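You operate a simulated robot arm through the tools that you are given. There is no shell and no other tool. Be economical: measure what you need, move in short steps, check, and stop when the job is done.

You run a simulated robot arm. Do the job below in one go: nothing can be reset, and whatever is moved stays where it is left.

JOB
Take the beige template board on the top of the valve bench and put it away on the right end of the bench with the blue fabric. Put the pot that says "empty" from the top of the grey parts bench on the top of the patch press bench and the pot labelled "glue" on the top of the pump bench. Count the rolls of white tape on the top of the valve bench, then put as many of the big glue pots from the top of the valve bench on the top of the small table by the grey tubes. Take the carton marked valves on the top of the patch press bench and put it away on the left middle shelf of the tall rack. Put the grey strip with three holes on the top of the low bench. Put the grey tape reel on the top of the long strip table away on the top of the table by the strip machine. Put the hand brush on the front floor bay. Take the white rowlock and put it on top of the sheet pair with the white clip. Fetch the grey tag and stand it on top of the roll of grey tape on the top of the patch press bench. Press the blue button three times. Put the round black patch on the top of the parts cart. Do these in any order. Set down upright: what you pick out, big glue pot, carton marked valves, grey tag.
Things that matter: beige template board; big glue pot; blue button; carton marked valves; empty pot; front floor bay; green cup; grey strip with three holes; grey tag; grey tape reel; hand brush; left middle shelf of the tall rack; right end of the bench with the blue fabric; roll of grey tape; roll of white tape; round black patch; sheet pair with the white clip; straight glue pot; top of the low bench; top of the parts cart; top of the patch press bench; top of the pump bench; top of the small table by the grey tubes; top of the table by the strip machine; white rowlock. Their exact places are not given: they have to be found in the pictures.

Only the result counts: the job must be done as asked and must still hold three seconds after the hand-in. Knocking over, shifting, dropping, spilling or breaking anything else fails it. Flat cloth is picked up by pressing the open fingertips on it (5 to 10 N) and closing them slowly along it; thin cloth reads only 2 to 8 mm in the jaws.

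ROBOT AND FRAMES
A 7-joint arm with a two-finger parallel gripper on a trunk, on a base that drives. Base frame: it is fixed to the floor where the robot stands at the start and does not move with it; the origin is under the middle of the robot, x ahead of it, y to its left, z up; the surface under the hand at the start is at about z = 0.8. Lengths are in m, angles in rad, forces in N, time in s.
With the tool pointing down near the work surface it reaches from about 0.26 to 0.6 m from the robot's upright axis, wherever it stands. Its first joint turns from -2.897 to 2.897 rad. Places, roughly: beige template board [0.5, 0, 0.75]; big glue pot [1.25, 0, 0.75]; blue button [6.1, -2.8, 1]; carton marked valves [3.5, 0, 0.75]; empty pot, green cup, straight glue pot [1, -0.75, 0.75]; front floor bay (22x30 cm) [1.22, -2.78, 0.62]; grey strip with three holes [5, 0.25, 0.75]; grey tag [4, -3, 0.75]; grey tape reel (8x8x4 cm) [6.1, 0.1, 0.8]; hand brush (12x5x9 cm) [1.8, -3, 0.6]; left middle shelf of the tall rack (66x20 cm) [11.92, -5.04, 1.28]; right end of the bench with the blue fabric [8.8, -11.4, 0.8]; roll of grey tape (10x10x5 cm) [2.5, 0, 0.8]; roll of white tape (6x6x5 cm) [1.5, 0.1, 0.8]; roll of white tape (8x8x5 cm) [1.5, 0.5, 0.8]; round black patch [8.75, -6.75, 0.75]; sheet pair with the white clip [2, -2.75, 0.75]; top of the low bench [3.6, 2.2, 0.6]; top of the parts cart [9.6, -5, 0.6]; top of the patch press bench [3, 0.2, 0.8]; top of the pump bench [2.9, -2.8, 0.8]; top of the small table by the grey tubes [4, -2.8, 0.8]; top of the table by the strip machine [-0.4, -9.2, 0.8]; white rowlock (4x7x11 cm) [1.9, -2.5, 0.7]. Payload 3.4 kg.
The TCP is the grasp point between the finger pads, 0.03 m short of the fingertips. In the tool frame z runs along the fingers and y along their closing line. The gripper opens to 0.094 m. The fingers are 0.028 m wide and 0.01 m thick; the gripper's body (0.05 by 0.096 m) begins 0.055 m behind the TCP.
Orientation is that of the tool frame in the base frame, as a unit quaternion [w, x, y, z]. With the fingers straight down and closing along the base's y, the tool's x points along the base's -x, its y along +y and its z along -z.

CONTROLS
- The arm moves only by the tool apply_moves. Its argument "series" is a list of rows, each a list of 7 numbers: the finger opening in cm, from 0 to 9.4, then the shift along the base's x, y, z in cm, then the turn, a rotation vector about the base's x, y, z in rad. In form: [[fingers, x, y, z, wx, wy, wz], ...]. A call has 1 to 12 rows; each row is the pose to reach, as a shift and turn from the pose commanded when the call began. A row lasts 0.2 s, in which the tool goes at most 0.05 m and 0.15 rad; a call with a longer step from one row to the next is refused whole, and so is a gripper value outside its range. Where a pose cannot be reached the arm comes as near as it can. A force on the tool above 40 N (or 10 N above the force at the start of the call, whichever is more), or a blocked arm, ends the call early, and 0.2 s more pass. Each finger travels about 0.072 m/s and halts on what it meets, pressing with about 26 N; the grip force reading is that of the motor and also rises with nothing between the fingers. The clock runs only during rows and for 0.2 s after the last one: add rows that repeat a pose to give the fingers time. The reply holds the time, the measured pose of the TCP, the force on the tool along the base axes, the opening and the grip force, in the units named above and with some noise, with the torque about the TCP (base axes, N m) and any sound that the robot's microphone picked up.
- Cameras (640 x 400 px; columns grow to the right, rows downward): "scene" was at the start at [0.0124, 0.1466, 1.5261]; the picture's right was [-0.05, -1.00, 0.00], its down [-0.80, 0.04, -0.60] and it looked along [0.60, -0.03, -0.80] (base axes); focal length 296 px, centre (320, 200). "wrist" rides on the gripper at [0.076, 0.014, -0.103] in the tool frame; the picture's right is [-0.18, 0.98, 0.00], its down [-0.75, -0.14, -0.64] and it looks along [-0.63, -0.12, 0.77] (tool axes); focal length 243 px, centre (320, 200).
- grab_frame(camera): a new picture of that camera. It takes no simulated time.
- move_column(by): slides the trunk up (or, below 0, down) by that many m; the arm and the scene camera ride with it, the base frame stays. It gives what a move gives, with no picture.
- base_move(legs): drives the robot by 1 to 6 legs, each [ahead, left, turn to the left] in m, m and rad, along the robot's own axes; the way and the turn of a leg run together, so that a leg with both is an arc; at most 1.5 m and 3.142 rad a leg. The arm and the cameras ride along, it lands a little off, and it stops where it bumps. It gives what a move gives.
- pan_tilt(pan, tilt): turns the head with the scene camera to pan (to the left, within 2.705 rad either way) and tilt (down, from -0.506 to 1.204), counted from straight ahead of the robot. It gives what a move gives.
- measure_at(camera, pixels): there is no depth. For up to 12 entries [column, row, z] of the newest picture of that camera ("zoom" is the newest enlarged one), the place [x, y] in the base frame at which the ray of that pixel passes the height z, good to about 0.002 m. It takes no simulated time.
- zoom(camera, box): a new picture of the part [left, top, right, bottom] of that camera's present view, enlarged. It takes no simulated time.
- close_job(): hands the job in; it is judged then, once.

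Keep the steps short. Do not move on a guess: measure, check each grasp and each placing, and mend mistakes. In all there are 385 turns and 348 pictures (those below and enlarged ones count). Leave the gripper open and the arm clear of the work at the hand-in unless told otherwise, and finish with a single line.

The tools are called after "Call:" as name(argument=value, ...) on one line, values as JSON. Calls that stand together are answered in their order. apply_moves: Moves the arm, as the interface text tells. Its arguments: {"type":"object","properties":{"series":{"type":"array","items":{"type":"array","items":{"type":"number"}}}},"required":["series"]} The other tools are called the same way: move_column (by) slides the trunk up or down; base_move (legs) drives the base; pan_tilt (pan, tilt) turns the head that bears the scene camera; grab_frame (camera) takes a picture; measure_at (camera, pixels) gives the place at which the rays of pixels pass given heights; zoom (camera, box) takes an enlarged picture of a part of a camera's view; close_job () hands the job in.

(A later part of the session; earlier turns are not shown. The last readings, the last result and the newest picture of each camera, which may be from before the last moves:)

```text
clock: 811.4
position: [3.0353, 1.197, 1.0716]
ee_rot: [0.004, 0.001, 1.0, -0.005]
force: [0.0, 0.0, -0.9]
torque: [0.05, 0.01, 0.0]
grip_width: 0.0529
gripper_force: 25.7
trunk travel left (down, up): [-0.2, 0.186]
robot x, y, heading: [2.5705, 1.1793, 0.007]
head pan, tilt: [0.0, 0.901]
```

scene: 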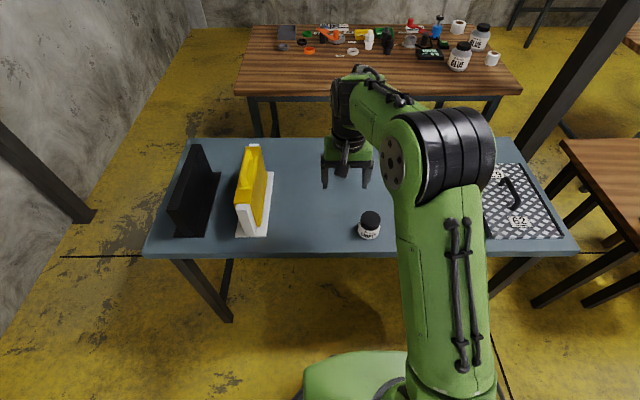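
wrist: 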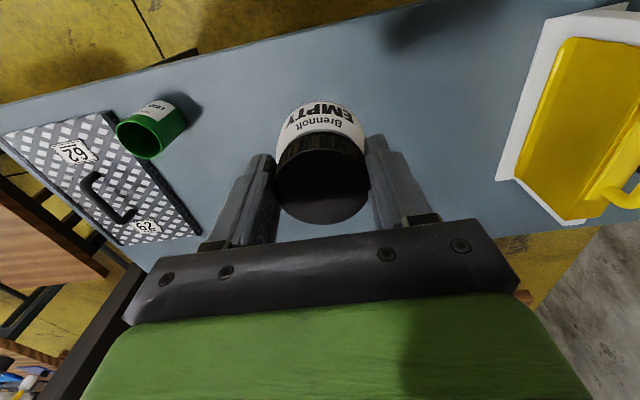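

Call:
base_move(legs=[[0, 0, -1.577]])

Call:
pan_tilt(pan=0.0, tilt=0.9)

Call:
grab_frame(camera="scene")

Call:
grab_frame(camera="wrist")

```text
clock: 815.6
position: [2.5847, 0.7162, 1.0717]
ee_rot: [-0.001, 0.711, 0.703, -0.005]
force: [-0.1, 0.1, -0.7]
torque: [0.02, -0.02, -0.01]
grip_width: 0.0531
gripper_force: 27.0
trunk travel left (down, up): [-0.2, 0.186]
robot x, y, heading: [2.574, 1.179, -1.571]
head pan, tilt: [0.0, 0.901]
```

```text
clock: 816.2
position: [2.5845, 0.7164, 1.0734]
ee_rot: [-0.001, 0.712, 0.703, -0.006]
force: [0.8, 0.1, 0.2]
torque: [0.02, -0.01, 0.01]
grip_width: 0.053
gripper_force: 25.7
trunk travel left (down, up): [-0.2, 0.186]
robot x, y, heading: [2.5747, 1.1786, -1.57]
head pan, tilt: [0.0, 0.901]
```

```text
155 pictures are left
```

scene: 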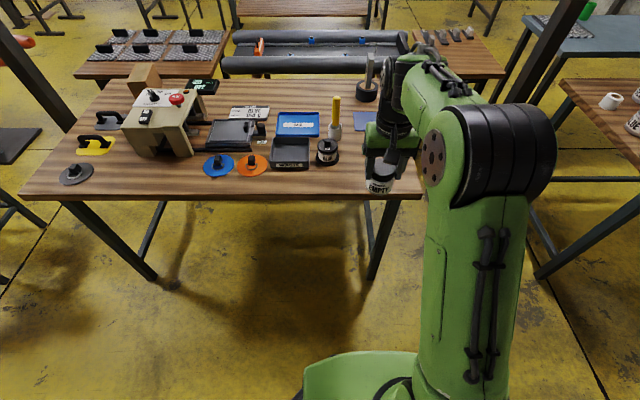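

```text
154 pictures are left
```

wrist: 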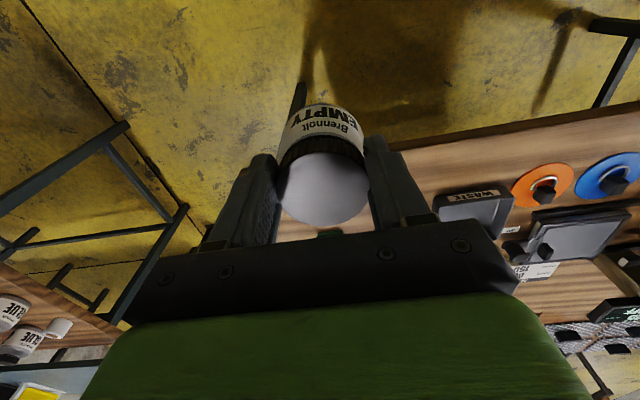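

Call:
measure_at(camera="scene", pixels=[[340, 198, 0.8], [420, 200, 0.8], [328, 163, 0.8], [290, 168, 0.8], [253, 177, 0.8], [218, 180, 0.8], [75, 185, 0.8]])

```text
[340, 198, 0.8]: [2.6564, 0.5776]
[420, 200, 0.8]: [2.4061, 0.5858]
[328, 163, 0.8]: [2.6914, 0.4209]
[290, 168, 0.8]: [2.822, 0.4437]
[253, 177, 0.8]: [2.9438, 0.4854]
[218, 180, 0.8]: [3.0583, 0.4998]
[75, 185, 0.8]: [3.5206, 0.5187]
```

Call:
base_move(legs=[[0.22, 0, 0]])

Call:
apply_moves(series=[[4, -1.0, 0, -4, 0, 0, 0], [4, -2.0, 0, -8, 0, 0, 0], [4, -2.0, 0, -12, 0, 0, 0], [4, -2.0, 0, -16, 0, 0, 0], [4, -2.0, 0, -18, 0, 0, 0]])

Call:
grab_frame(camera="wrist")

Call:
zoom(camera="scene", box=[290, 120, 450, 250])

```text
clock: 817.9
position: [2.5837, 0.4954, 1.072]
ee_rot: [-0.001, 0.711, 0.703, -0.005]
force: [0.5, -0.7, -0.6]
torque: [0.05, 0.0, 0.0]
grip_width: 0.0529
gripper_force: 26.2
trunk travel left (down, up): [-0.2, 0.186]
robot x, y, heading: [2.5728, 0.9609, -1.574]
head pan, tilt: [0.0, 0.901]
```

```text
clock: 819.1
position: [2.5642, 0.4957, 0.8914]
ee_rot: [0.0, 0.711, 0.703, -0.006]
force: [0.4, 0.1, -0.4]
torque: [0.05, 0.01, -0.01]
grip_width: 0.0532
gripper_force: 25.7
trunk travel left (down, up): [-0.2, 0.186]
robot x, y, heading: [2.5732, 0.9625, -1.567]
head pan, tilt: [0.0, 0.901]
```

```text
153 pictures are left
```

wrist: 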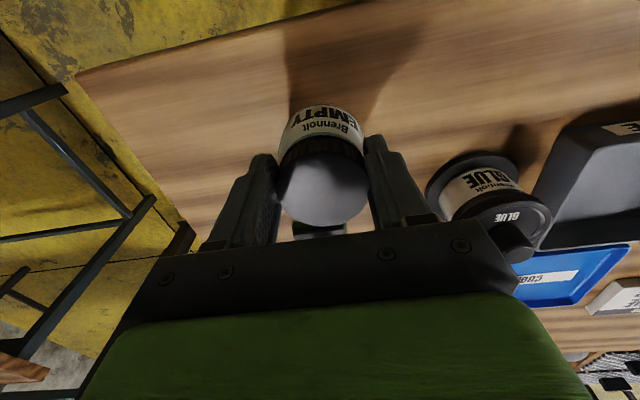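

```text
3.08 times, centred on (370, 185) of scene
```

zoom: 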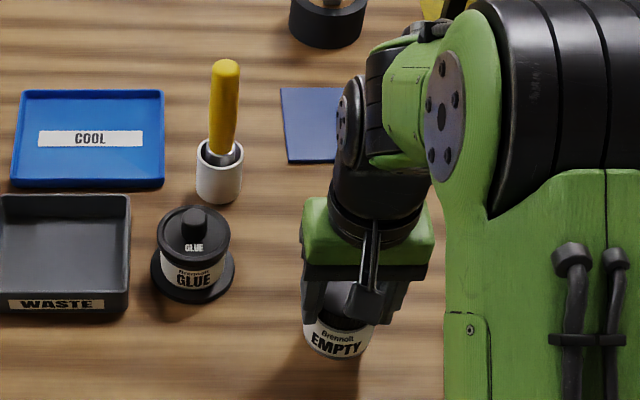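

Call:
apply_moves(series=[[4, 0, 0, -1.5, 0, 0, 0], [4, 0, 0, -2.5, 0, 0, 0], [4, 0, 0, -3.2, 0, 0, 0], [4, 0, 0, -3.8, 0, 0, 0]])

```text
clock: 819.9
position: [2.565, 0.4932, 0.8698]
ee_rot: [0.004, 0.711, 0.703, -0.01]
force: [0.0, 6.8, 21.1]
torque: [0.39, 0.03, -0.03]
grip_width: 0.0532
gripper_force: 26.0
trunk travel left (down, up): [-0.2, 0.186]
robot x, y, heading: [2.5728, 0.9614, -1.572]
head pan, tilt: [0.0, 0.901]
stopped in row 3: the force on the tool passed its limit at 48 N (the readings are from after the stop); the commanded pose is now the measured one
```

Call:
apply_moves(series=[[4, 0, 0, 0.3, 0, 0, 0], [4, 0, 0, 0.4, 0, 0, 0], [5, 0, 0, 0.4, 0, 0, 0], [6, 0, 0, 0.4, 0, 0, 0], [6.6, 0, 0, 0.4, 0, 0, 0], [6.6, 0, 0, 0.4, 0, 0, 0]])

Call:
zoom(camera="scene", box=[310, 170, 430, 250])

```text
clock: 821.2
position: [2.5644, 0.492, 0.8734]
ee_rot: [0.004, 0.712, 0.703, -0.01]
force: [0.1, 0.5, 0.3]
torque: [0.03, -0.01, -0.01]
grip_width: 0.0663
gripper_force: 0.1
trunk travel left (down, up): [-0.2, 0.186]
robot x, y, heading: [2.5716, 0.961, -1.572]
head pan, tilt: [0.0, 0.901]
```

```text
5.00 times, centred on (370, 210) of scene
```

zoom: 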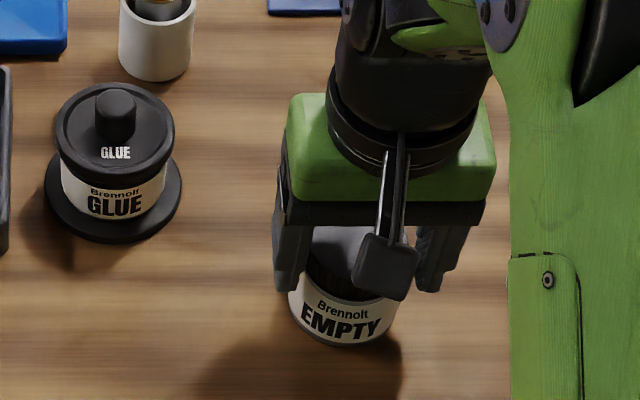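

Pot stands upright. Open more and rise.

Call:
apply_moves(series=[[8, 0, 0, 0, 0, 0, 0], [8.6, 0, 0, 0.5, 0, 0, 0], [8.6, 0, 0, 3, 0, 0, 0], [8.6, 0, 0, 7, 0, 0, 0], [8.6, 0, 0, 11, 0, 0, 0], [8.6, 0, 2, 15, 0, 0, 0], [8.6, 0, 5, 18, 0, 0, 0], [8.6, 0, 8, 20, 0, 0, 0]])

Call:
base_move(legs=[[-0.25, 0, 0]])

Call:
grab_frame(camera="scene")

```text
clock: 823.0
position: [2.5626, 0.5727, 1.0723]
ee_rot: [0.003, 0.712, 0.702, -0.009]
force: [0.0, -0.1, 0.0]
torque: [0.0, 0.03, 0.01]
grip_width: 0.086
gripper_force: 0.0
trunk travel left (down, up): [-0.2, 0.186]
robot x, y, heading: [2.5749, 0.9583, -1.574]
head pan, tilt: [0.0, 0.901]
```

```text
clock: 824.9
position: [2.566, 0.8213, 1.0728]
ee_rot: [0.002, 0.711, 0.703, -0.01]
force: [0.6, 0.5, 0.3]
torque: [-0.05, -0.03, 0.01]
grip_width: 0.0859
gripper_force: 0.1
trunk travel left (down, up): [-0.2, 0.186]
robot x, y, heading: [2.5722, 1.2083, -1.571]
head pan, tilt: [0.0, 0.901]
```

```text
150 pictures are left
```

scene: 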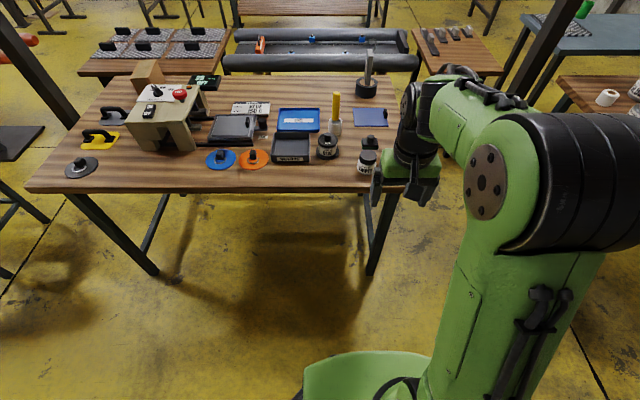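

Call:
base_move(legs=[[0, 1.2, 0], [0, 1.1, 0]])

Call:
pan_tilt(pan=0.1, tilt=0.8)

Call:
grab_frame(camera="scene")

```text
clock: 836.1
position: [4.8557, 0.8243, 1.0722]
ee_rot: [0.003, 0.707, 0.707, -0.009]
force: [0.3, 0.5, 0.6]
torque: [0.0, -0.02, -0.01]
grip_width: 0.0863
gripper_force: 0.1
trunk travel left (down, up): [-0.2, 0.186]
robot x, y, heading: [4.8585, 1.2149, -1.561]
head pan, tilt: [0.0, 0.901]
```

```text
clock: 836.8
position: [4.8561, 0.824, 1.0717]
ee_rot: [0.004, 0.706, 0.708, -0.009]
force: [0.5, 0.8, -0.7]
torque: [-0.04, 0.0, 0.0]
grip_width: 0.086
gripper_force: 0.1
trunk travel left (down, up): [-0.2, 0.186]
robot x, y, heading: [4.8584, 1.2117, -1.562]
head pan, tilt: [0.099, 0.799]
```

```text
149 pictures are left
```

scene: 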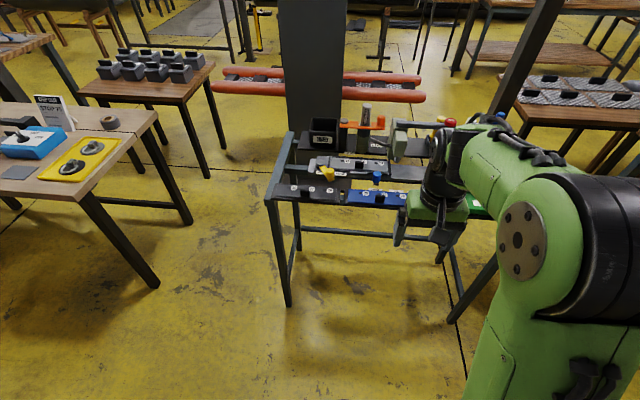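

Call:
zoom(camera="scene", box=[260, 90, 500, 220])

Call:
measure_at(camera="scene", pixels=[[266, 200, 0.8], [294, 132, 0.8], [410, 205, 0.8], [110, 128, 0.8], [80, 200, 0.8], [155, 118, 0.8], [287, 305, 0], [450, 320, 0], [158, 287, 0], [187, 222, 0]])

```text
2.67 times, centred on (380, 155) of scene
```

zoom: 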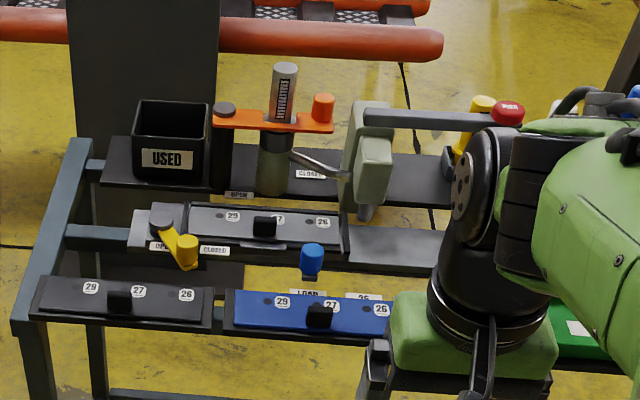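

```text
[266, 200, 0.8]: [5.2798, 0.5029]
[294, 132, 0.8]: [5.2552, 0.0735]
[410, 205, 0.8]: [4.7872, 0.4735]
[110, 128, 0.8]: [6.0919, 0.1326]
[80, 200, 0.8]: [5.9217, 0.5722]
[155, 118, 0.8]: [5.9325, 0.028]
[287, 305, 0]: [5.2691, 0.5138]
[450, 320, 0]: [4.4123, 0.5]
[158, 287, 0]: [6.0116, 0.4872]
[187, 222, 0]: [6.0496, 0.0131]
```

Call:
base_move(legs=[[0.1, -0.4, 0]])

Call:
pan_tilt(pan=0.35, tilt=0.85)

Call:
grab_frame(camera="scene")

Call:
zoom(camera="scene", box=[260, 90, 460, 220])

```text
clock: 839.3
position: [4.4613, 0.7223, 1.0717]
ee_rot: [0.003, 0.707, 0.707, -0.009]
force: [0.4, 0.7, -1.3]
torque: [0.01, -0.01, 0.01]
grip_width: 0.0859
gripper_force: 0.1
trunk travel left (down, up): [-0.2, 0.186]
robot x, y, heading: [4.4665, 1.1096, -1.561]
head pan, tilt: [0.099, 0.799]
```

```text
clock: 840.1
position: [4.4616, 0.7221, 1.0735]
ee_rot: [0.003, 0.707, 0.707, -0.009]
force: [0.2, 0.4, -0.3]
torque: [-0.01, 0.0, 0.0]
grip_width: 0.086
gripper_force: 0.0
trunk travel left (down, up): [-0.2, 0.186]
robot x, y, heading: [4.466, 1.1073, -1.568]
head pan, tilt: [0.351, 0.85]
```

```text
147 pictures are left
```

scene: 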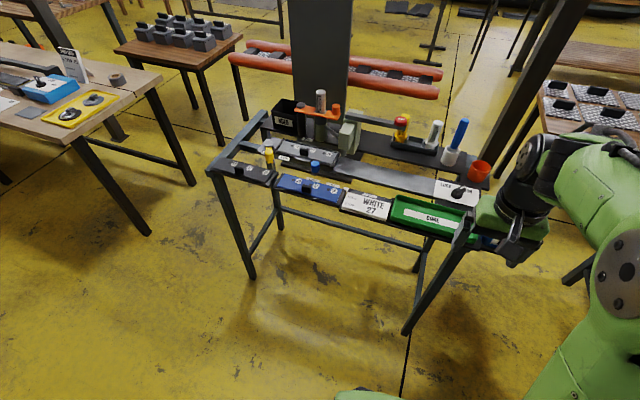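

```text
3.08 times, centred on (360, 155) of scene
```

zoom: 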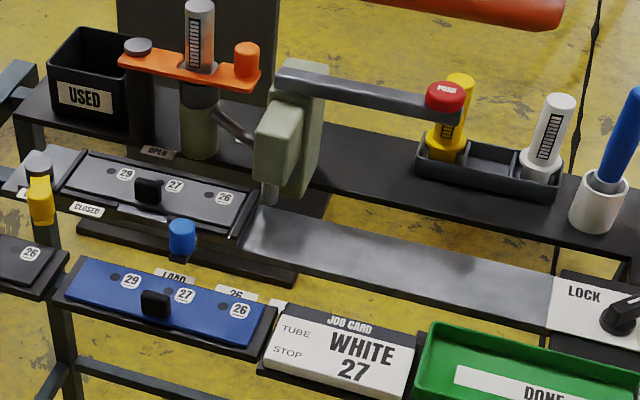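

Call:
zoom(camera="scene", box=[205, 125, 345, 210])

Call:
measure_at(camera="zoom", pixels=[[330, 60, 0.82], [550, 110, 0.82], [165, 120, 0.82], [60, 190, 0.82], [300, 215, 0.82], [560, 290, 0.82]])

```text
4.57 times, centred on (275, 168) of scene
```

zoom: 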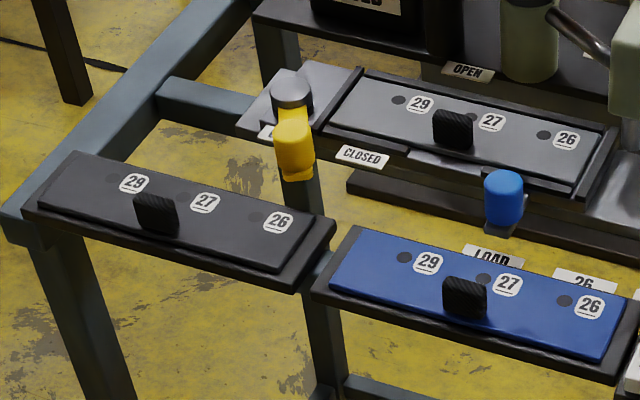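

```text
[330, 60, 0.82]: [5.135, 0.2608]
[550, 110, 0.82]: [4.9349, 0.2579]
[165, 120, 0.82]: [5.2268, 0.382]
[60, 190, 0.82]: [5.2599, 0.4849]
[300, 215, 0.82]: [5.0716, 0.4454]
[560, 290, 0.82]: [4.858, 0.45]
```

Call:
base_move(legs=[[0, 0.42, 0], [0.28, 0, 0]])

Call:
apply_moves(series=[[8, 3, -3, 0, 0, 0, 0], [8, 6, -6, 0, 0, 0, 0], [8, 9, -8, 0, 0, 0, 0], [8, 11, -10, -2, 0, 0, 0]])

Call:
grab_frame(camera="wrist")

Call:
pan_tilt(pan=0.1, tilt=0.95)

Call:
grab_frame(camera="scene")

```text
clock: 844.2
position: [4.8844, 0.4499, 1.0723]
ee_rot: [0.003, 0.706, 0.709, -0.008]
force: [0.7, -0.5, -0.8]
torque: [-0.03, 0.02, -0.02]
grip_width: 0.0861
gripper_force: 0.0
trunk travel left (down, up): [-0.2, 0.186]
robot x, y, heading: [4.8867, 0.8405, -1.557]
head pan, tilt: [0.351, 0.85]
```

```text
clock: 845.2
position: [4.9977, 0.3476, 1.0513]
ee_rot: [0.003, 0.705, 0.709, -0.009]
force: [0.3, 0.1, -0.4]
torque: [0.02, 0.0, -0.01]
grip_width: 0.08
gripper_force: 0.0
trunk travel left (down, up): [-0.2, 0.186]
robot x, y, heading: [4.8833, 0.8414, -1.554]
head pan, tilt: [0.351, 0.85]
```

```text
144 pictures are left
```

wrist: 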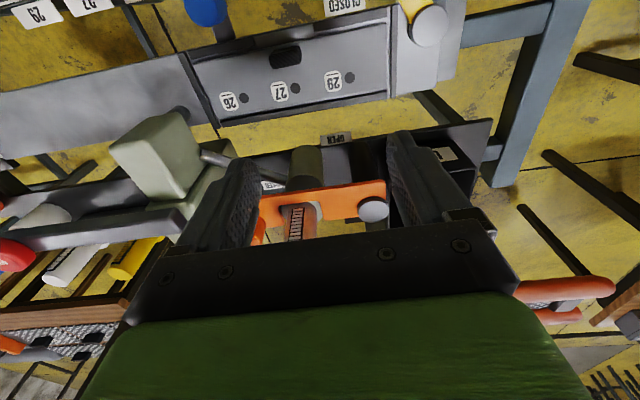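

```text
clock: 846.0
position: [4.9984, 0.3486, 1.0516]
ee_rot: [0.004, 0.705, 0.709, -0.01]
force: [0.2, 0.4, 1.0]
torque: [0.01, 0.04, 0.01]
grip_width: 0.0798
gripper_force: 0.0
trunk travel left (down, up): [-0.2, 0.186]
robot x, y, heading: [4.8866, 0.8431, -1.554]
head pan, tilt: [0.099, 0.949]
```

```text
143 pictures are left
```

scene: 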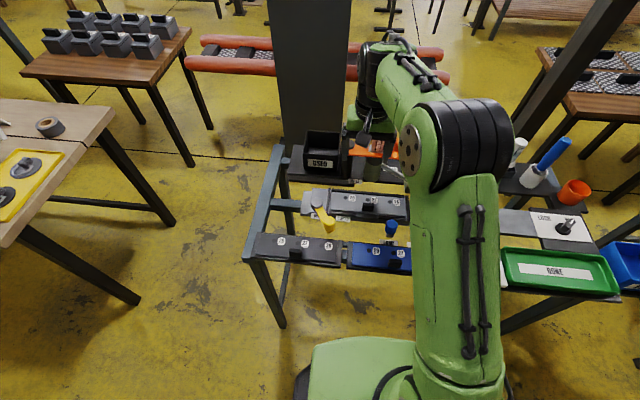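

Call:
zoom(camera="scene", box=[300, 170, 430, 260])

Call:
zoom(camera="wrist", box=[170, 0, 470, 130])

Call:
measure_at(camera="scene", pixels=[[352, 198, 0.8], [352, 198, 0.82], [352, 198, 0.84], [397, 201, 0.8], [397, 201, 0.82], [397, 201, 0.84]])

Call:
measure_at(camera="wrist", pixels=[[332, 80, 0.8], [332, 80, 0.82], [332, 80, 0.84], [229, 102, 0.8], [229, 102, 0.82], [229, 102, 0.84]])

```text
4.44 times, centred on (365, 215) of scene
```

zoom: 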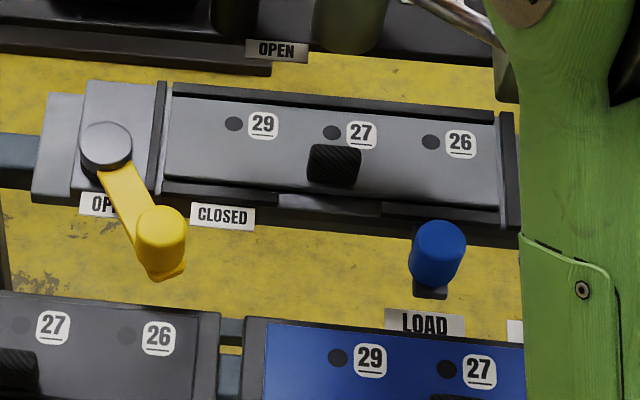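

```text
2.13 times, centred on (320, 65) of wrist
```

zoom: 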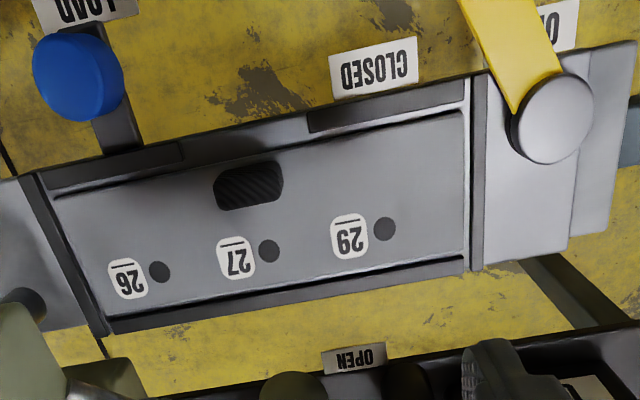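

```text
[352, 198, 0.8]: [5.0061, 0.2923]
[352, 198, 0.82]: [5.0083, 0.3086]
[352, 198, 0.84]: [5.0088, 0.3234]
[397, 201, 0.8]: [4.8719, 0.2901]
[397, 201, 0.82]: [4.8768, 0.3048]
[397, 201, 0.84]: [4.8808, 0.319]
```

```text
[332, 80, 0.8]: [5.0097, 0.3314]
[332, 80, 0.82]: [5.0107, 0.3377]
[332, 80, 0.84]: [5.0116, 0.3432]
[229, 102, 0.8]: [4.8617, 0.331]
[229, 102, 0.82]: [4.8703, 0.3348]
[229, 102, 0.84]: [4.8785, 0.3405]
```

Call:
measure_at(camera="scene", pixels=[[352.2, 198.3, 0.87], [352.2, 198.3, 0.89], [396.5, 202.4, 0.87], [396.5, 202.4, 0.89], [368.2, 204.2, 0.88], [368.2, 204.2, 0.9], [368.2, 204.2, 0.92], [332, 194, 0.88]])

Call:
measure_at(camera="wrist", pixels=[[333.6, 81.9, 0.87], [333.6, 81.9, 0.89], [229.9, 101.6, 0.87], [229.9, 101.6, 0.89], [286.2, 58, 0.88], [286.2, 58, 0.9], [286.2, 58, 0.92], [386, 68, 0.88]])

```text
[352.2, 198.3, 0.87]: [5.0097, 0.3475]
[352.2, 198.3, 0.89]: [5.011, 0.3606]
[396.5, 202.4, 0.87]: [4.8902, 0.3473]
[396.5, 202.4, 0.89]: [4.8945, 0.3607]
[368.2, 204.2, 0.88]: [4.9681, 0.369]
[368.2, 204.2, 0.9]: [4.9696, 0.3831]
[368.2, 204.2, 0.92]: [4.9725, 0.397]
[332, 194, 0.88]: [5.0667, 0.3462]
```

```text
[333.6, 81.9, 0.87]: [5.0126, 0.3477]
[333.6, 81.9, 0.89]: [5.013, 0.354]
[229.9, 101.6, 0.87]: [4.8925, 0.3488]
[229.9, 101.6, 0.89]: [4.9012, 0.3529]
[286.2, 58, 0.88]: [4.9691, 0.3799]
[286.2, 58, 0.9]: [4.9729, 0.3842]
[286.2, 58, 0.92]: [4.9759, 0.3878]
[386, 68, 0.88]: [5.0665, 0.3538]
```

Call:
measure_at(camera="wrist", pixels=[[373, 209, 0.93], [373, 209, 0.96], [373, 209, 1.0], [300, 192, 0.95], [380, 182, 0.95], [120, 140, 0.95], [165, 115, 0.95]])

```text
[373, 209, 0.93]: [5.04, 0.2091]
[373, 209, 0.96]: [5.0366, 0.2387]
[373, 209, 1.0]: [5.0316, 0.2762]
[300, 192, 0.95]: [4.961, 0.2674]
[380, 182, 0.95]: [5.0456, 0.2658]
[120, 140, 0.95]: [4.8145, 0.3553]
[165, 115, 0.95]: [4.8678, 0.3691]
```

Call:
apply_moves(series=[[5, -1.5, 2, 0, 0, 0, 0], [5, -2.8, 3.6, 0, 0, 0, 0], [5, -2.8, 3.6, -4, 0, 0, 0], [5, -2.8, 3.6, -8, 0, 0, 0], [5, -2.8, 3.6, -11, 0, 0, 0]])

Call:
grab_frame(camera="wrist")

Call:
zoom(camera="scene", box=[300, 150, 430, 260])

```text
clock: 847.1
position: [4.9683, 0.3846, 0.9426]
ee_rot: [0.003, 0.705, 0.709, -0.009]
force: [-0.1, -0.6, 0.1]
torque: [0.01, -0.01, -0.02]
grip_width: 0.05
gripper_force: 0.0
trunk travel left (down, up): [-0.2, 0.186]
robot x, y, heading: [4.8875, 0.8393, -1.56]
head pan, tilt: [0.099, 0.949]
```

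```text
140 pictures are left
```

wrist: 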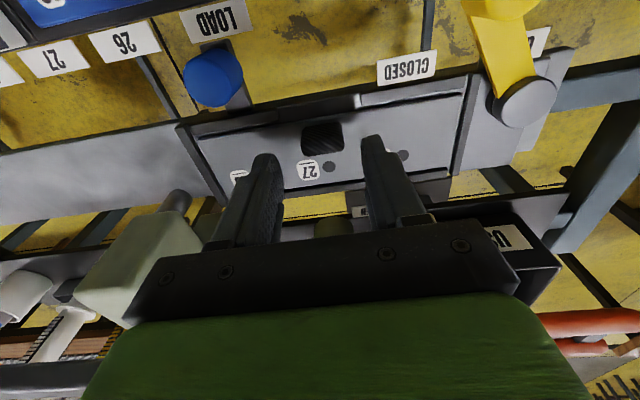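

```text
3.64 times, centred on (365, 205) of scene
```

zoom: 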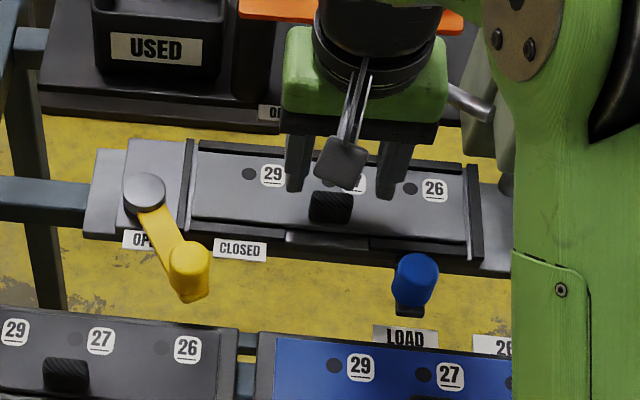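

Call:
measure_at(camera="wrist", pixels=[[323, 137, 0.88], [323, 137, 0.89], [323, 137, 0.9], [302, 138, 0.89], [344, 136, 0.89]])

Call:
measure_at(camera="zoom", pixels=[[331, 198, 0.88], [331, 198, 0.89], [331, 198, 0.9], [331, 224, 0.872], [309, 205, 0.89], [354, 205, 0.89]])

```text
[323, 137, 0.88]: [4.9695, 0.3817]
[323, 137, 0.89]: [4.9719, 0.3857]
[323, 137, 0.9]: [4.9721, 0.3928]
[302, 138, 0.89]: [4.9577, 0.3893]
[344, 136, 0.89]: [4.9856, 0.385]
```

```text
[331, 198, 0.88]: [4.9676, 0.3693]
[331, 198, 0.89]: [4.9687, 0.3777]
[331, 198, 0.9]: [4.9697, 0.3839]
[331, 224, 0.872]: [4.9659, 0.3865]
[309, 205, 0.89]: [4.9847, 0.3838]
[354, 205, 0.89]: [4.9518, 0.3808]
```

Call:
apply_moves(series=[[5, 0.1, -0.5, -1.5, 0, 0, 0], [5, 0.1, -0.5, -3, 0, 0, 0], [5, 0.1, -0.5, -3.6, 0, 0, 0], [3.5, 0.1, -0.5, -3.6, 0, 0, 0], [2.5, 0.1, -0.5, -3.6, 0, 0, 0], [1.5, 0.1, -0.5, -3.6, 0, 0, 0], [1.5, 0.1, -0.5, -3.6, 0, 0, 0]])

Call:
apply_moves(series=[[1.5, 0, 0, 0.5, 0, 0, 0], [1.5, 0, 0, 1, 0, 0, 0], [1.5, 0, 0, 2, 0, 0, 0], [1.5, 0, 0, 3, 0, 0, 0]])

Call:
zoom(camera="scene", box=[300, 150, 430, 260])

```text
clock: 848.8
position: [4.9684, 0.3817, 0.9076]
ee_rot: [0.004, 0.705, 0.709, -0.01]
force: [0.0, 0.1, 0.0]
torque: [-0.04, -0.1, -0.04]
grip_width: 0.0293
gripper_force: 25.7
trunk travel left (down, up): [-0.2, 0.186]
robot x, y, heading: [4.8858, 0.8403, -1.554]
head pan, tilt: [0.099, 0.949]
```

```text
clock: 849.8
position: [4.9672, 0.3819, 0.935]
ee_rot: [0.003, 0.705, 0.709, -0.009]
force: [-0.5, 0.2, -0.7]
torque: [0.03, 0.01, -0.03]
grip_width: 0.0291
gripper_force: 26.0
trunk travel left (down, up): [-0.2, 0.186]
robot x, y, heading: [4.8851, 0.8439, -1.555]
head pan, tilt: [0.099, 0.949]
```

```text
3.64 times, centred on (365, 205) of scene
```

zoom: 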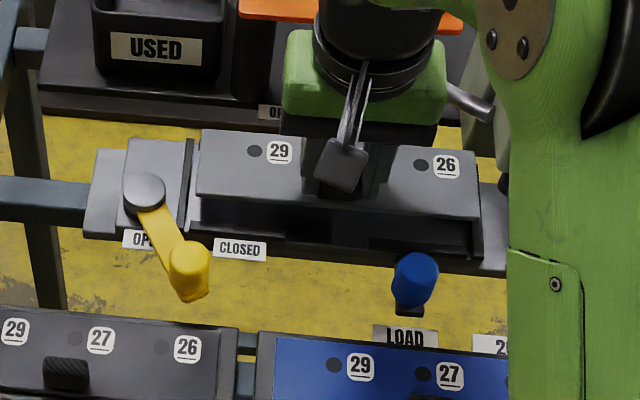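

Call:
measure_at(camera="zoom", pixels=[[415, 265, 0.84], [415, 265, 0.88], [415, 265, 0.92]])

Call:
measure_at(camera="wrist", pixels=[[215, 68, 0.84], [215, 68, 0.88], [215, 68, 0.92]])

Call:
grab_frame(camera="wrist")

```text
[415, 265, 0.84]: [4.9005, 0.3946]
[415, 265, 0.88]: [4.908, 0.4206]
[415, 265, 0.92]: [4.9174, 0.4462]
```

```text
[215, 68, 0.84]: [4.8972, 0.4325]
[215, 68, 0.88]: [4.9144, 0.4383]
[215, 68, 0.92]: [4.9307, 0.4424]
```

```text
137 pictures are left
```

wrist: 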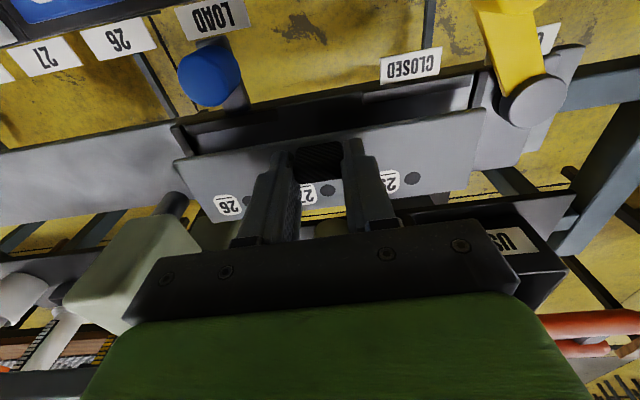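

Call:
apply_moves(series=[[1.5, 0.5, 1, 1, 0, 0, 0], [1.5, 0.5, 1.2, 3, 0, 0, 0], [1.5, 0.5, 1.5, 6, 0, 0, 0], [1.5, 0.5, 2, 10, 0, 0, 0], [1.5, 0.5, 4, 13, 0, 0, 0], [1.5, 0.5, 7, 14, 0, 0, 0]])

Call:
grab_frame(camera="wrist")

```text
clock: 851.1
position: [4.9742, 0.4522, 1.0766]
ee_rot: [0.003, 0.705, 0.709, -0.009]
force: [0.0, 0.0, -1.1]
torque: [0.0, 0.01, 0.01]
grip_width: 0.0293
gripper_force: 26.0
trunk travel left (down, up): [-0.2, 0.186]
robot x, y, heading: [4.8845, 0.8354, -1.555]
head pan, tilt: [0.099, 0.949]
```

```text
136 pictures are left
```

wrist: 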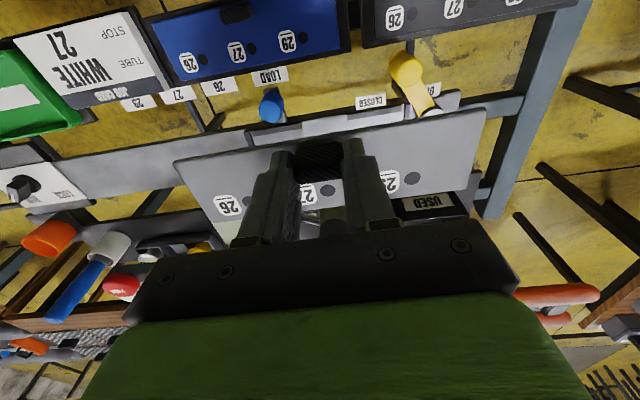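

Call:
base_move(legs=[[-0.38, 0, 0], [0, 0, 1.57], [0, 0, 1.55], [0, 1.15, 0]])

Call:
pan_tilt(pan=0.0, tilt=0.8)

Call:
grab_frame(camera="scene")

```text
clock: 866.5
position: [3.6654, 1.605, 1.0748]
ee_rot: [0.009, -0.703, 0.711, 0.003]
force: [-0.1, -0.5, -0.9]
torque: [-0.04, -0.05, 0.0]
grip_width: 0.0292
gripper_force: 25.7
trunk travel left (down, up): [-0.2, 0.186]
robot x, y, heading: [3.7509, 1.2145, 1.565]
head pan, tilt: [0.099, 0.949]
```

```text
clock: 867.2
position: [3.6664, 1.6049, 1.0758]
ee_rot: [0.01, -0.704, 0.711, 0.003]
force: [-1.4, -0.6, -1.4]
torque: [-0.03, 0.0, 0.02]
grip_width: 0.0292
gripper_force: 26.6
trunk travel left (down, up): [-0.2, 0.186]
robot x, y, heading: [3.7516, 1.2147, 1.565]
head pan, tilt: [0.0, 0.799]
```

```text
135 pictures are left
```

scene: 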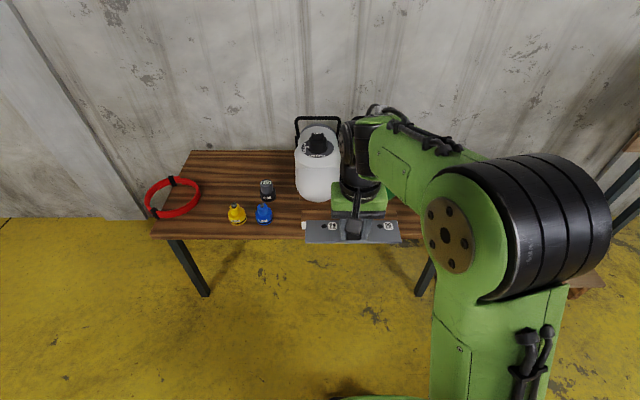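

Call:
measure_at(camera="scene", pixels=[[151, 237, 0.6], [190, 152, 0.6], [300, 237, 0.6], [425, 240, 0.6], [200, 200, 0.6], [237, 224, 0.6], [264, 224, 0.6], [267, 203, 0.6], [300, 195, 0.6], [340, 200, 0.6], [207, 296, 0], [420, 295, 0]])

Call:
zoom(camera="scene", box=[140, 100, 360, 260])

```text
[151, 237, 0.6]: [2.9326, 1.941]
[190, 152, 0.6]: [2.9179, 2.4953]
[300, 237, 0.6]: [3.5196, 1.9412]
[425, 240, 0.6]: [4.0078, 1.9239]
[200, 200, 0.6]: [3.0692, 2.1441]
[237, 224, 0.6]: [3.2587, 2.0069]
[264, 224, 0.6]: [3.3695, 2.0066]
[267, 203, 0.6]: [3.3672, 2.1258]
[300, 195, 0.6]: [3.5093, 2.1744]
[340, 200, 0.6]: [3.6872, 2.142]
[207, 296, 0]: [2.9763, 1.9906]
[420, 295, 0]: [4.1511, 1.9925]
```

```text
2.50 times, centred on (250, 180) of scene
```

zoom: 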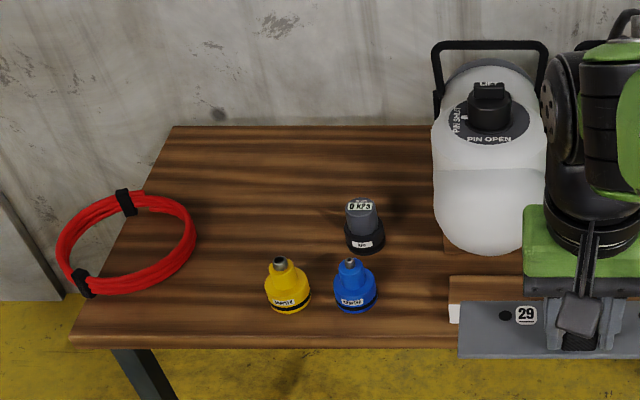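

Call:
base_move(legs=[[0, -0.5, 0]])

Call:
grab_frame(camera="scene")

```text
clock: 870.1
position: [4.1634, 1.6037, 1.0756]
ee_rot: [0.01, -0.702, 0.712, 0.003]
force: [0.6, -0.1, -1.4]
torque: [-0.03, -0.01, -0.01]
grip_width: 0.0294
gripper_force: 26.1
trunk travel left (down, up): [-0.2, 0.186]
robot x, y, heading: [4.2416, 1.2111, 1.564]
head pan, tilt: [0.0, 0.799]
```

```text
133 pictures are left
```

scene: 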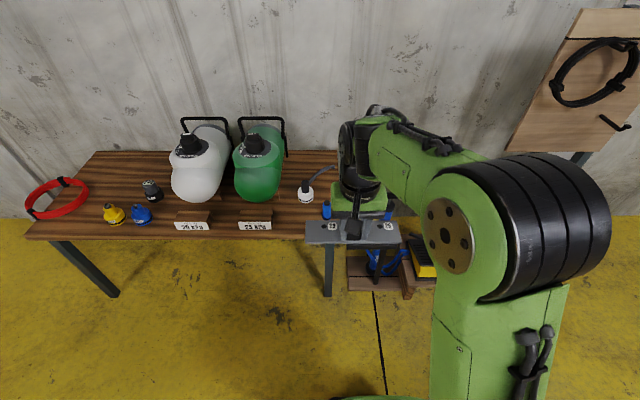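

Place the strip lengthwise in the free lane at (3.15,2.08). Turn the tool −90°, drive there.

Call:
apply_moves(series=[[1.5, 0, 0, 0, 0, 0, -0.14], [1.5, 0, 0, 0, 0, 0, -0.28], [1.5, 0, 0, 0, 0, 0, -0.42], [1.5, 0, 0, 0, 0, 0, -0.56], [1.5, 0, 0, 0, 0, 0, -0.7], [1.5, 0, 0, 0, 0, 0, -0.84], [1.5, 0, 0, 0, 0, 0, -0.98], [1.5, 0, 0, 0, 0, 0, -1.12], [1.5, 0, 0, 0, 0, 0, -1.26], [1.5, 0, 0, 0, 0, 0, -1.4], [1.5, 0, 0, 0, 0, 0, -1.54], [1.5, 0, 0, 0, 0, 0, -1.57]])

Call:
base_move(legs=[[0, 1.0, 0], [0.2, 0, 0]])

Call:
grab_frame(camera="scene")

Call:
grab_frame(camera="wrist")

```text
clock: 872.8
position: [4.1629, 1.6016, 1.0769]
ee_rot: [0.009, 0.007, 1.0, -0.004]
force: [0.3, -0.7, -1.1]
torque: [-0.01, 0.05, 0.01]
grip_width: 0.0293
gripper_force: 26.1
trunk travel left (down, up): [-0.2, 0.186]
robot x, y, heading: [4.246, 1.2144, 1.56]
head pan, tilt: [0.0, 0.799]
```

```text
clock: 879.0
position: [3.2006, 1.8072, 1.0758]
ee_rot: [0.009, 0.007, 1.0, -0.005]
force: [0.3, 0.2, -1.2]
torque: [0.0, 0.03, 0.01]
grip_width: 0.0291
gripper_force: 25.5
trunk travel left (down, up): [-0.2, 0.186]
robot x, y, heading: [3.2768, 1.4156, 1.561]
head pan, tilt: [0.0, 0.799]
```

```text
132 pictures are left
```

scene: 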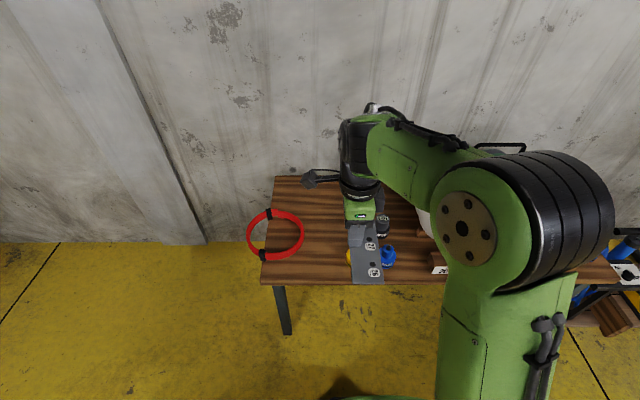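

```text
131 pictures are left
```

wrist: 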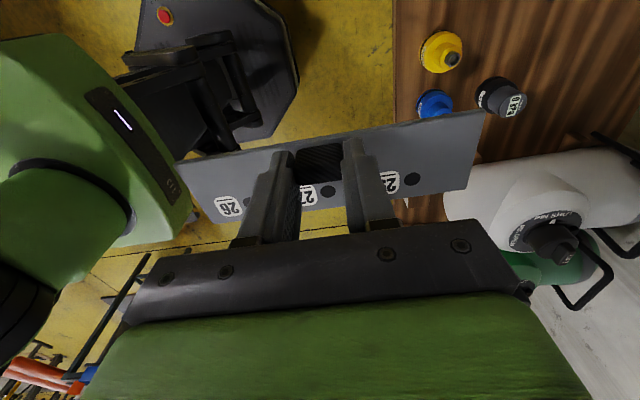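

Call:
measure_at(camera="scene", pixels=[[304, 235, 0.62], [298, 215, 0.62], [295, 258, 0.62], [266, 285, 0.6], [276, 177, 0.6], [349, 258, 0.6], [380, 266, 0.6]])

Call:
measure_at(camera="wrist", pixels=[[445, 52, 0.65], [422, 52, 0.63], [395, 60, 0.6]])

```text
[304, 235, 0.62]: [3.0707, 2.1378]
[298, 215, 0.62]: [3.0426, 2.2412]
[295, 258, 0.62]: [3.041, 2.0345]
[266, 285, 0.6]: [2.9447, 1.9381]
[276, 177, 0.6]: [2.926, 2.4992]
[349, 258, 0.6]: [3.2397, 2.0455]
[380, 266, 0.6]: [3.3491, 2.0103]
```

```text
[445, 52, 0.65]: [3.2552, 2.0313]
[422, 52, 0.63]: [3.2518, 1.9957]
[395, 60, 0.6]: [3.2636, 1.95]
```

Call:
base_move(legs=[[0.17, 0.1, 0]])

Call:
move_column(by=-0.19)

Call:
grab_frame(camera="scene")

```text
clock: 880.5
position: [3.1046, 1.9782, 1.075]
ee_rot: [0.008, 0.01, 1.0, -0.005]
force: [-0.4, 0.2, -0.7]
torque: [-0.02, 0.05, -0.02]
grip_width: 0.0289
gripper_force: 26.0
trunk travel left (down, up): [-0.2, 0.186]
robot x, y, heading: [3.1814, 1.588, 1.557]
head pan, tilt: [0.0, 0.799]
```

```text
clock: 882.6
position: [3.1042, 1.9777, 0.8865]
ee_rot: [0.009, 0.009, 1.0, -0.004]
force: [-0.4, 0.0, -1.6]
torque: [-0.01, 0.02, 0.03]
grip_width: 0.0292
gripper_force: 25.6
trunk travel left (down, up): [-0.01, 0.376]
robot x, y, heading: [3.1804, 1.5878, 1.558]
head pan, tilt: [0.0, 0.799]
```

```text
130 pictures are left
```

scene: 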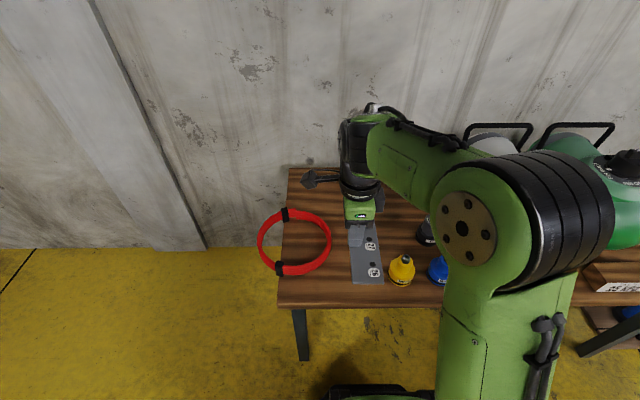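

Call:
apply_moves(series=[[1.5, 0.8, 3, -2, 0, 0, 0], [1.5, 1.6, 6, -4, 0, 0, 0], [1.5, 2.3, 9.2, -6, 0, 0, 0], [1.5, 2.3, 9.2, -10, 0, 0, 0], [1.5, 2.3, 9.2, -14, 0, 0, 0], [1.5, 2.3, 9.2, -17, 0, 0, 0]])

Call:
grab_frame(camera="wrist")

Call:
zoom(camera="scene", box=[250, 150, 450, 310])

```text
clock: 884.0
position: [3.1283, 2.07, 0.7169]
ee_rot: [0.009, 0.01, 1.0, -0.004]
force: [0.3, 0.1, -1.1]
torque: [-0.01, 0.0, 0.01]
grip_width: 0.0292
gripper_force: 25.9
trunk travel left (down, up): [-0.01, 0.376]
robot x, y, heading: [3.1837, 1.5863, 1.561]
head pan, tilt: [0.0, 0.799]
```

```text
129 pictures are left
```

wrist: 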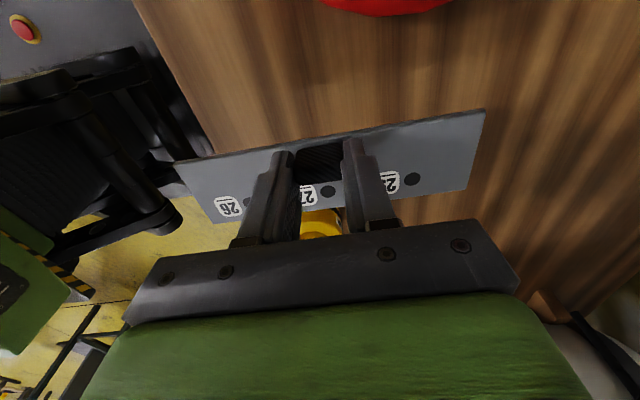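

```text
2.50 times, centred on (350, 230) of scene
```

zoom: 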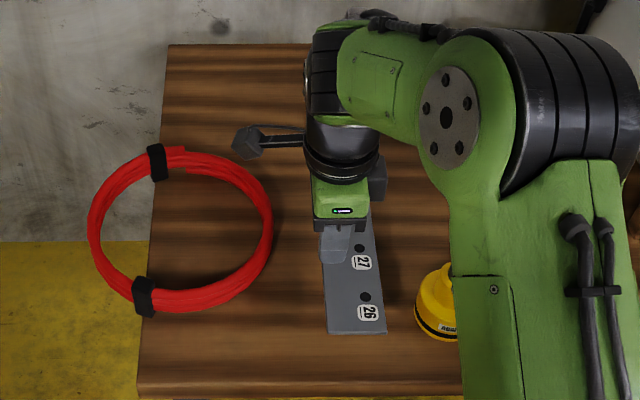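

Call:
apply_moves(series=[[1.5, 0, 0, -3, 0, 0, 0], [1.5, 0, 0, -5, 0, 0, 0], [1.5, 0, 0, -6.5, 0, 0, 0], [1.5, 0, 0, -7.2, 0, 0, 0], [1.5, 0, 0, -7.5, 0, 0, 0]])

```text
clock: 885.2
position: [3.1278, 2.0697, 0.6432]
ee_rot: [0.009, 0.01, 1.0, -0.003]
force: [-1.5, 0.9, 9.4]
torque: [0.09, -0.49, 0.01]
grip_width: 0.0295
gripper_force: 26.1
trunk travel left (down, up): [-0.01, 0.376]
robot x, y, heading: [3.1799, 1.5868, 1.56]
head pan, tilt: [0.0, 0.799]
```

Contact. Release and rise.

Call:
apply_moves(series=[[3, 0, 0, 0, 0, 0, 0], [4.5, 0, 0, 0.1, 0, 0, 0], [5, 0, 0, 0.5, 0, 0, 0], [5, 0, 0, 3, 0, 0, 0], [5, 0, 0, 7, 0, 0, 0], [5, 0, 0, 11, 0, 0, 0], [5, 0, 0, 15, 0, 0, 0], [5, 0, -2, 19, 0, 0, 0], [5, 0, -5, 22, 0, 0, 0]])

Call:
move_column(by=0.19)

Call:
grab_frame(camera="scene")

```text
clock: 887.2
position: [3.1296, 2.0153, 0.8599]
ee_rot: [0.009, 0.01, 1.0, -0.005]
force: [0.1, 0.9, 0.4]
torque: [-0.01, -0.02, -0.02]
grip_width: 0.0499
gripper_force: 0.1
trunk travel left (down, up): [-0.01, 0.376]
robot x, y, heading: [3.1842, 1.5882, 1.562]
head pan, tilt: [0.0, 0.799]
```

```text
clock: 889.3
position: [3.1294, 2.0182, 1.05]
ee_rot: [0.009, 0.01, 1.0, -0.005]
force: [0.0, -0.1, -0.3]
torque: [0.02, -0.01, -0.04]
grip_width: 0.0499
gripper_force: 0.1
trunk travel left (down, up): [-0.2, 0.186]
robot x, y, heading: [3.1814, 1.585, 1.555]
head pan, tilt: [0.0, 0.799]
```

```text
127 pictures are left
```

scene: 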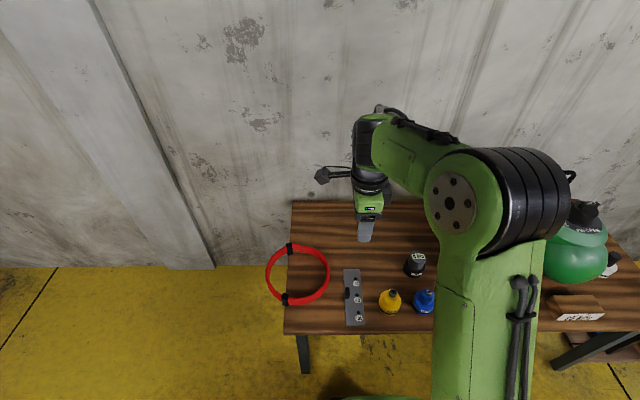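

Strip done. Next the carton: go to the gap east of the patch press bench and look.

Call:
base_move(legs=[[-0.4, 0, 0], [0, -0.82, 0.01], [0, 0, 1.57], [0, 0, 1.57]])

Call:
pan_tilt(pan=-0.35, tilt=0.8)

Call:
grab_frame(camera="scene")

```text
clock: 903.3
position: [4.0349, 0.75, 1.0496]
ee_rot: [-0.004, 1.0, -0.005, -0.009]
force: [-0.3, -0.5, 0.0]
torque: [0.03, 0.01, 0.01]
grip_width: 0.0499
gripper_force: 0.0
trunk travel left (down, up): [-0.2, 0.186]
robot x, y, heading: [3.9754, 1.1784, -1.573]
head pan, tilt: [0.0, 0.799]
```

```text
clock: 904.1
position: [4.0359, 0.7498, 1.0496]
ee_rot: [-0.004, 1.0, -0.004, -0.008]
force: [0.0, 0.0, 0.3]
torque: [-0.03, -0.02, 0.0]
grip_width: 0.0502
gripper_force: 0.0
trunk travel left (down, up): [-0.2, 0.186]
robot x, y, heading: [3.9745, 1.1802, -1.568]
head pan, tilt: [-0.351, 0.799]
```

```text
126 pictures are left
```

scene: 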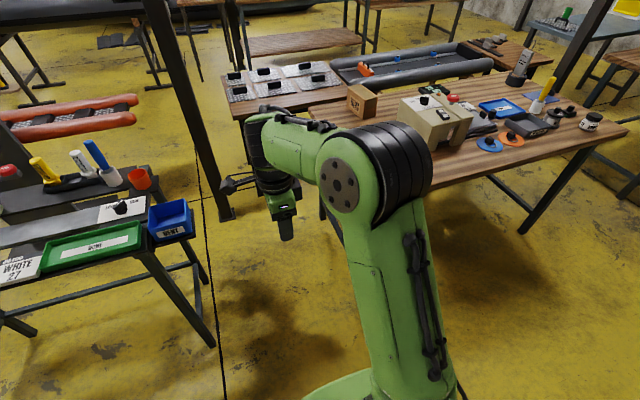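

Call:
measure_at(camera="scene", pixels=[[227, 218, 0], [347, 106, 0.8], [363, 118, 0.8], [377, 112, 0.8], [310, 108, 0.8], [345, 165, 0.8], [208, 345, 0], [190, 237, 0.8], [155, 165, 0.8], [205, 282, 0], [240, 118, 0.75]])

Call:
zoom(camera="scene", box=[280, 60, 480, 180])

```text
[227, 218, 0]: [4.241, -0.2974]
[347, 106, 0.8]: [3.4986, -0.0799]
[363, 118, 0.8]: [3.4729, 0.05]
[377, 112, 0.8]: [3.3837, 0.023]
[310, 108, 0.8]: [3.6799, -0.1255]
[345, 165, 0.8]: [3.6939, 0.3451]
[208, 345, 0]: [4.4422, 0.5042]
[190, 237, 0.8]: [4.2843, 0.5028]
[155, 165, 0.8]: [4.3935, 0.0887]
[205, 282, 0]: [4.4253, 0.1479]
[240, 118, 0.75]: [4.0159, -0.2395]
```

```text
3.20 times, centred on (380, 120) of scene
```

zoom: 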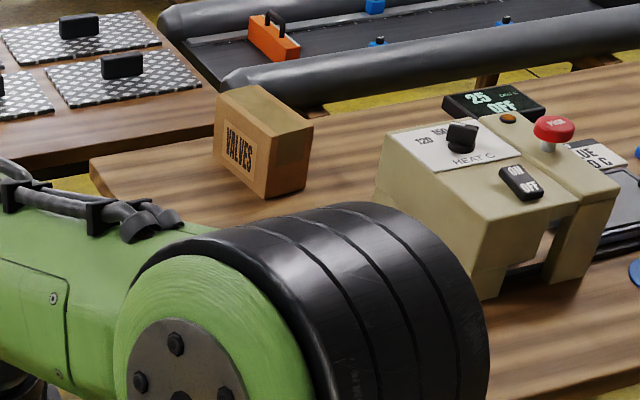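

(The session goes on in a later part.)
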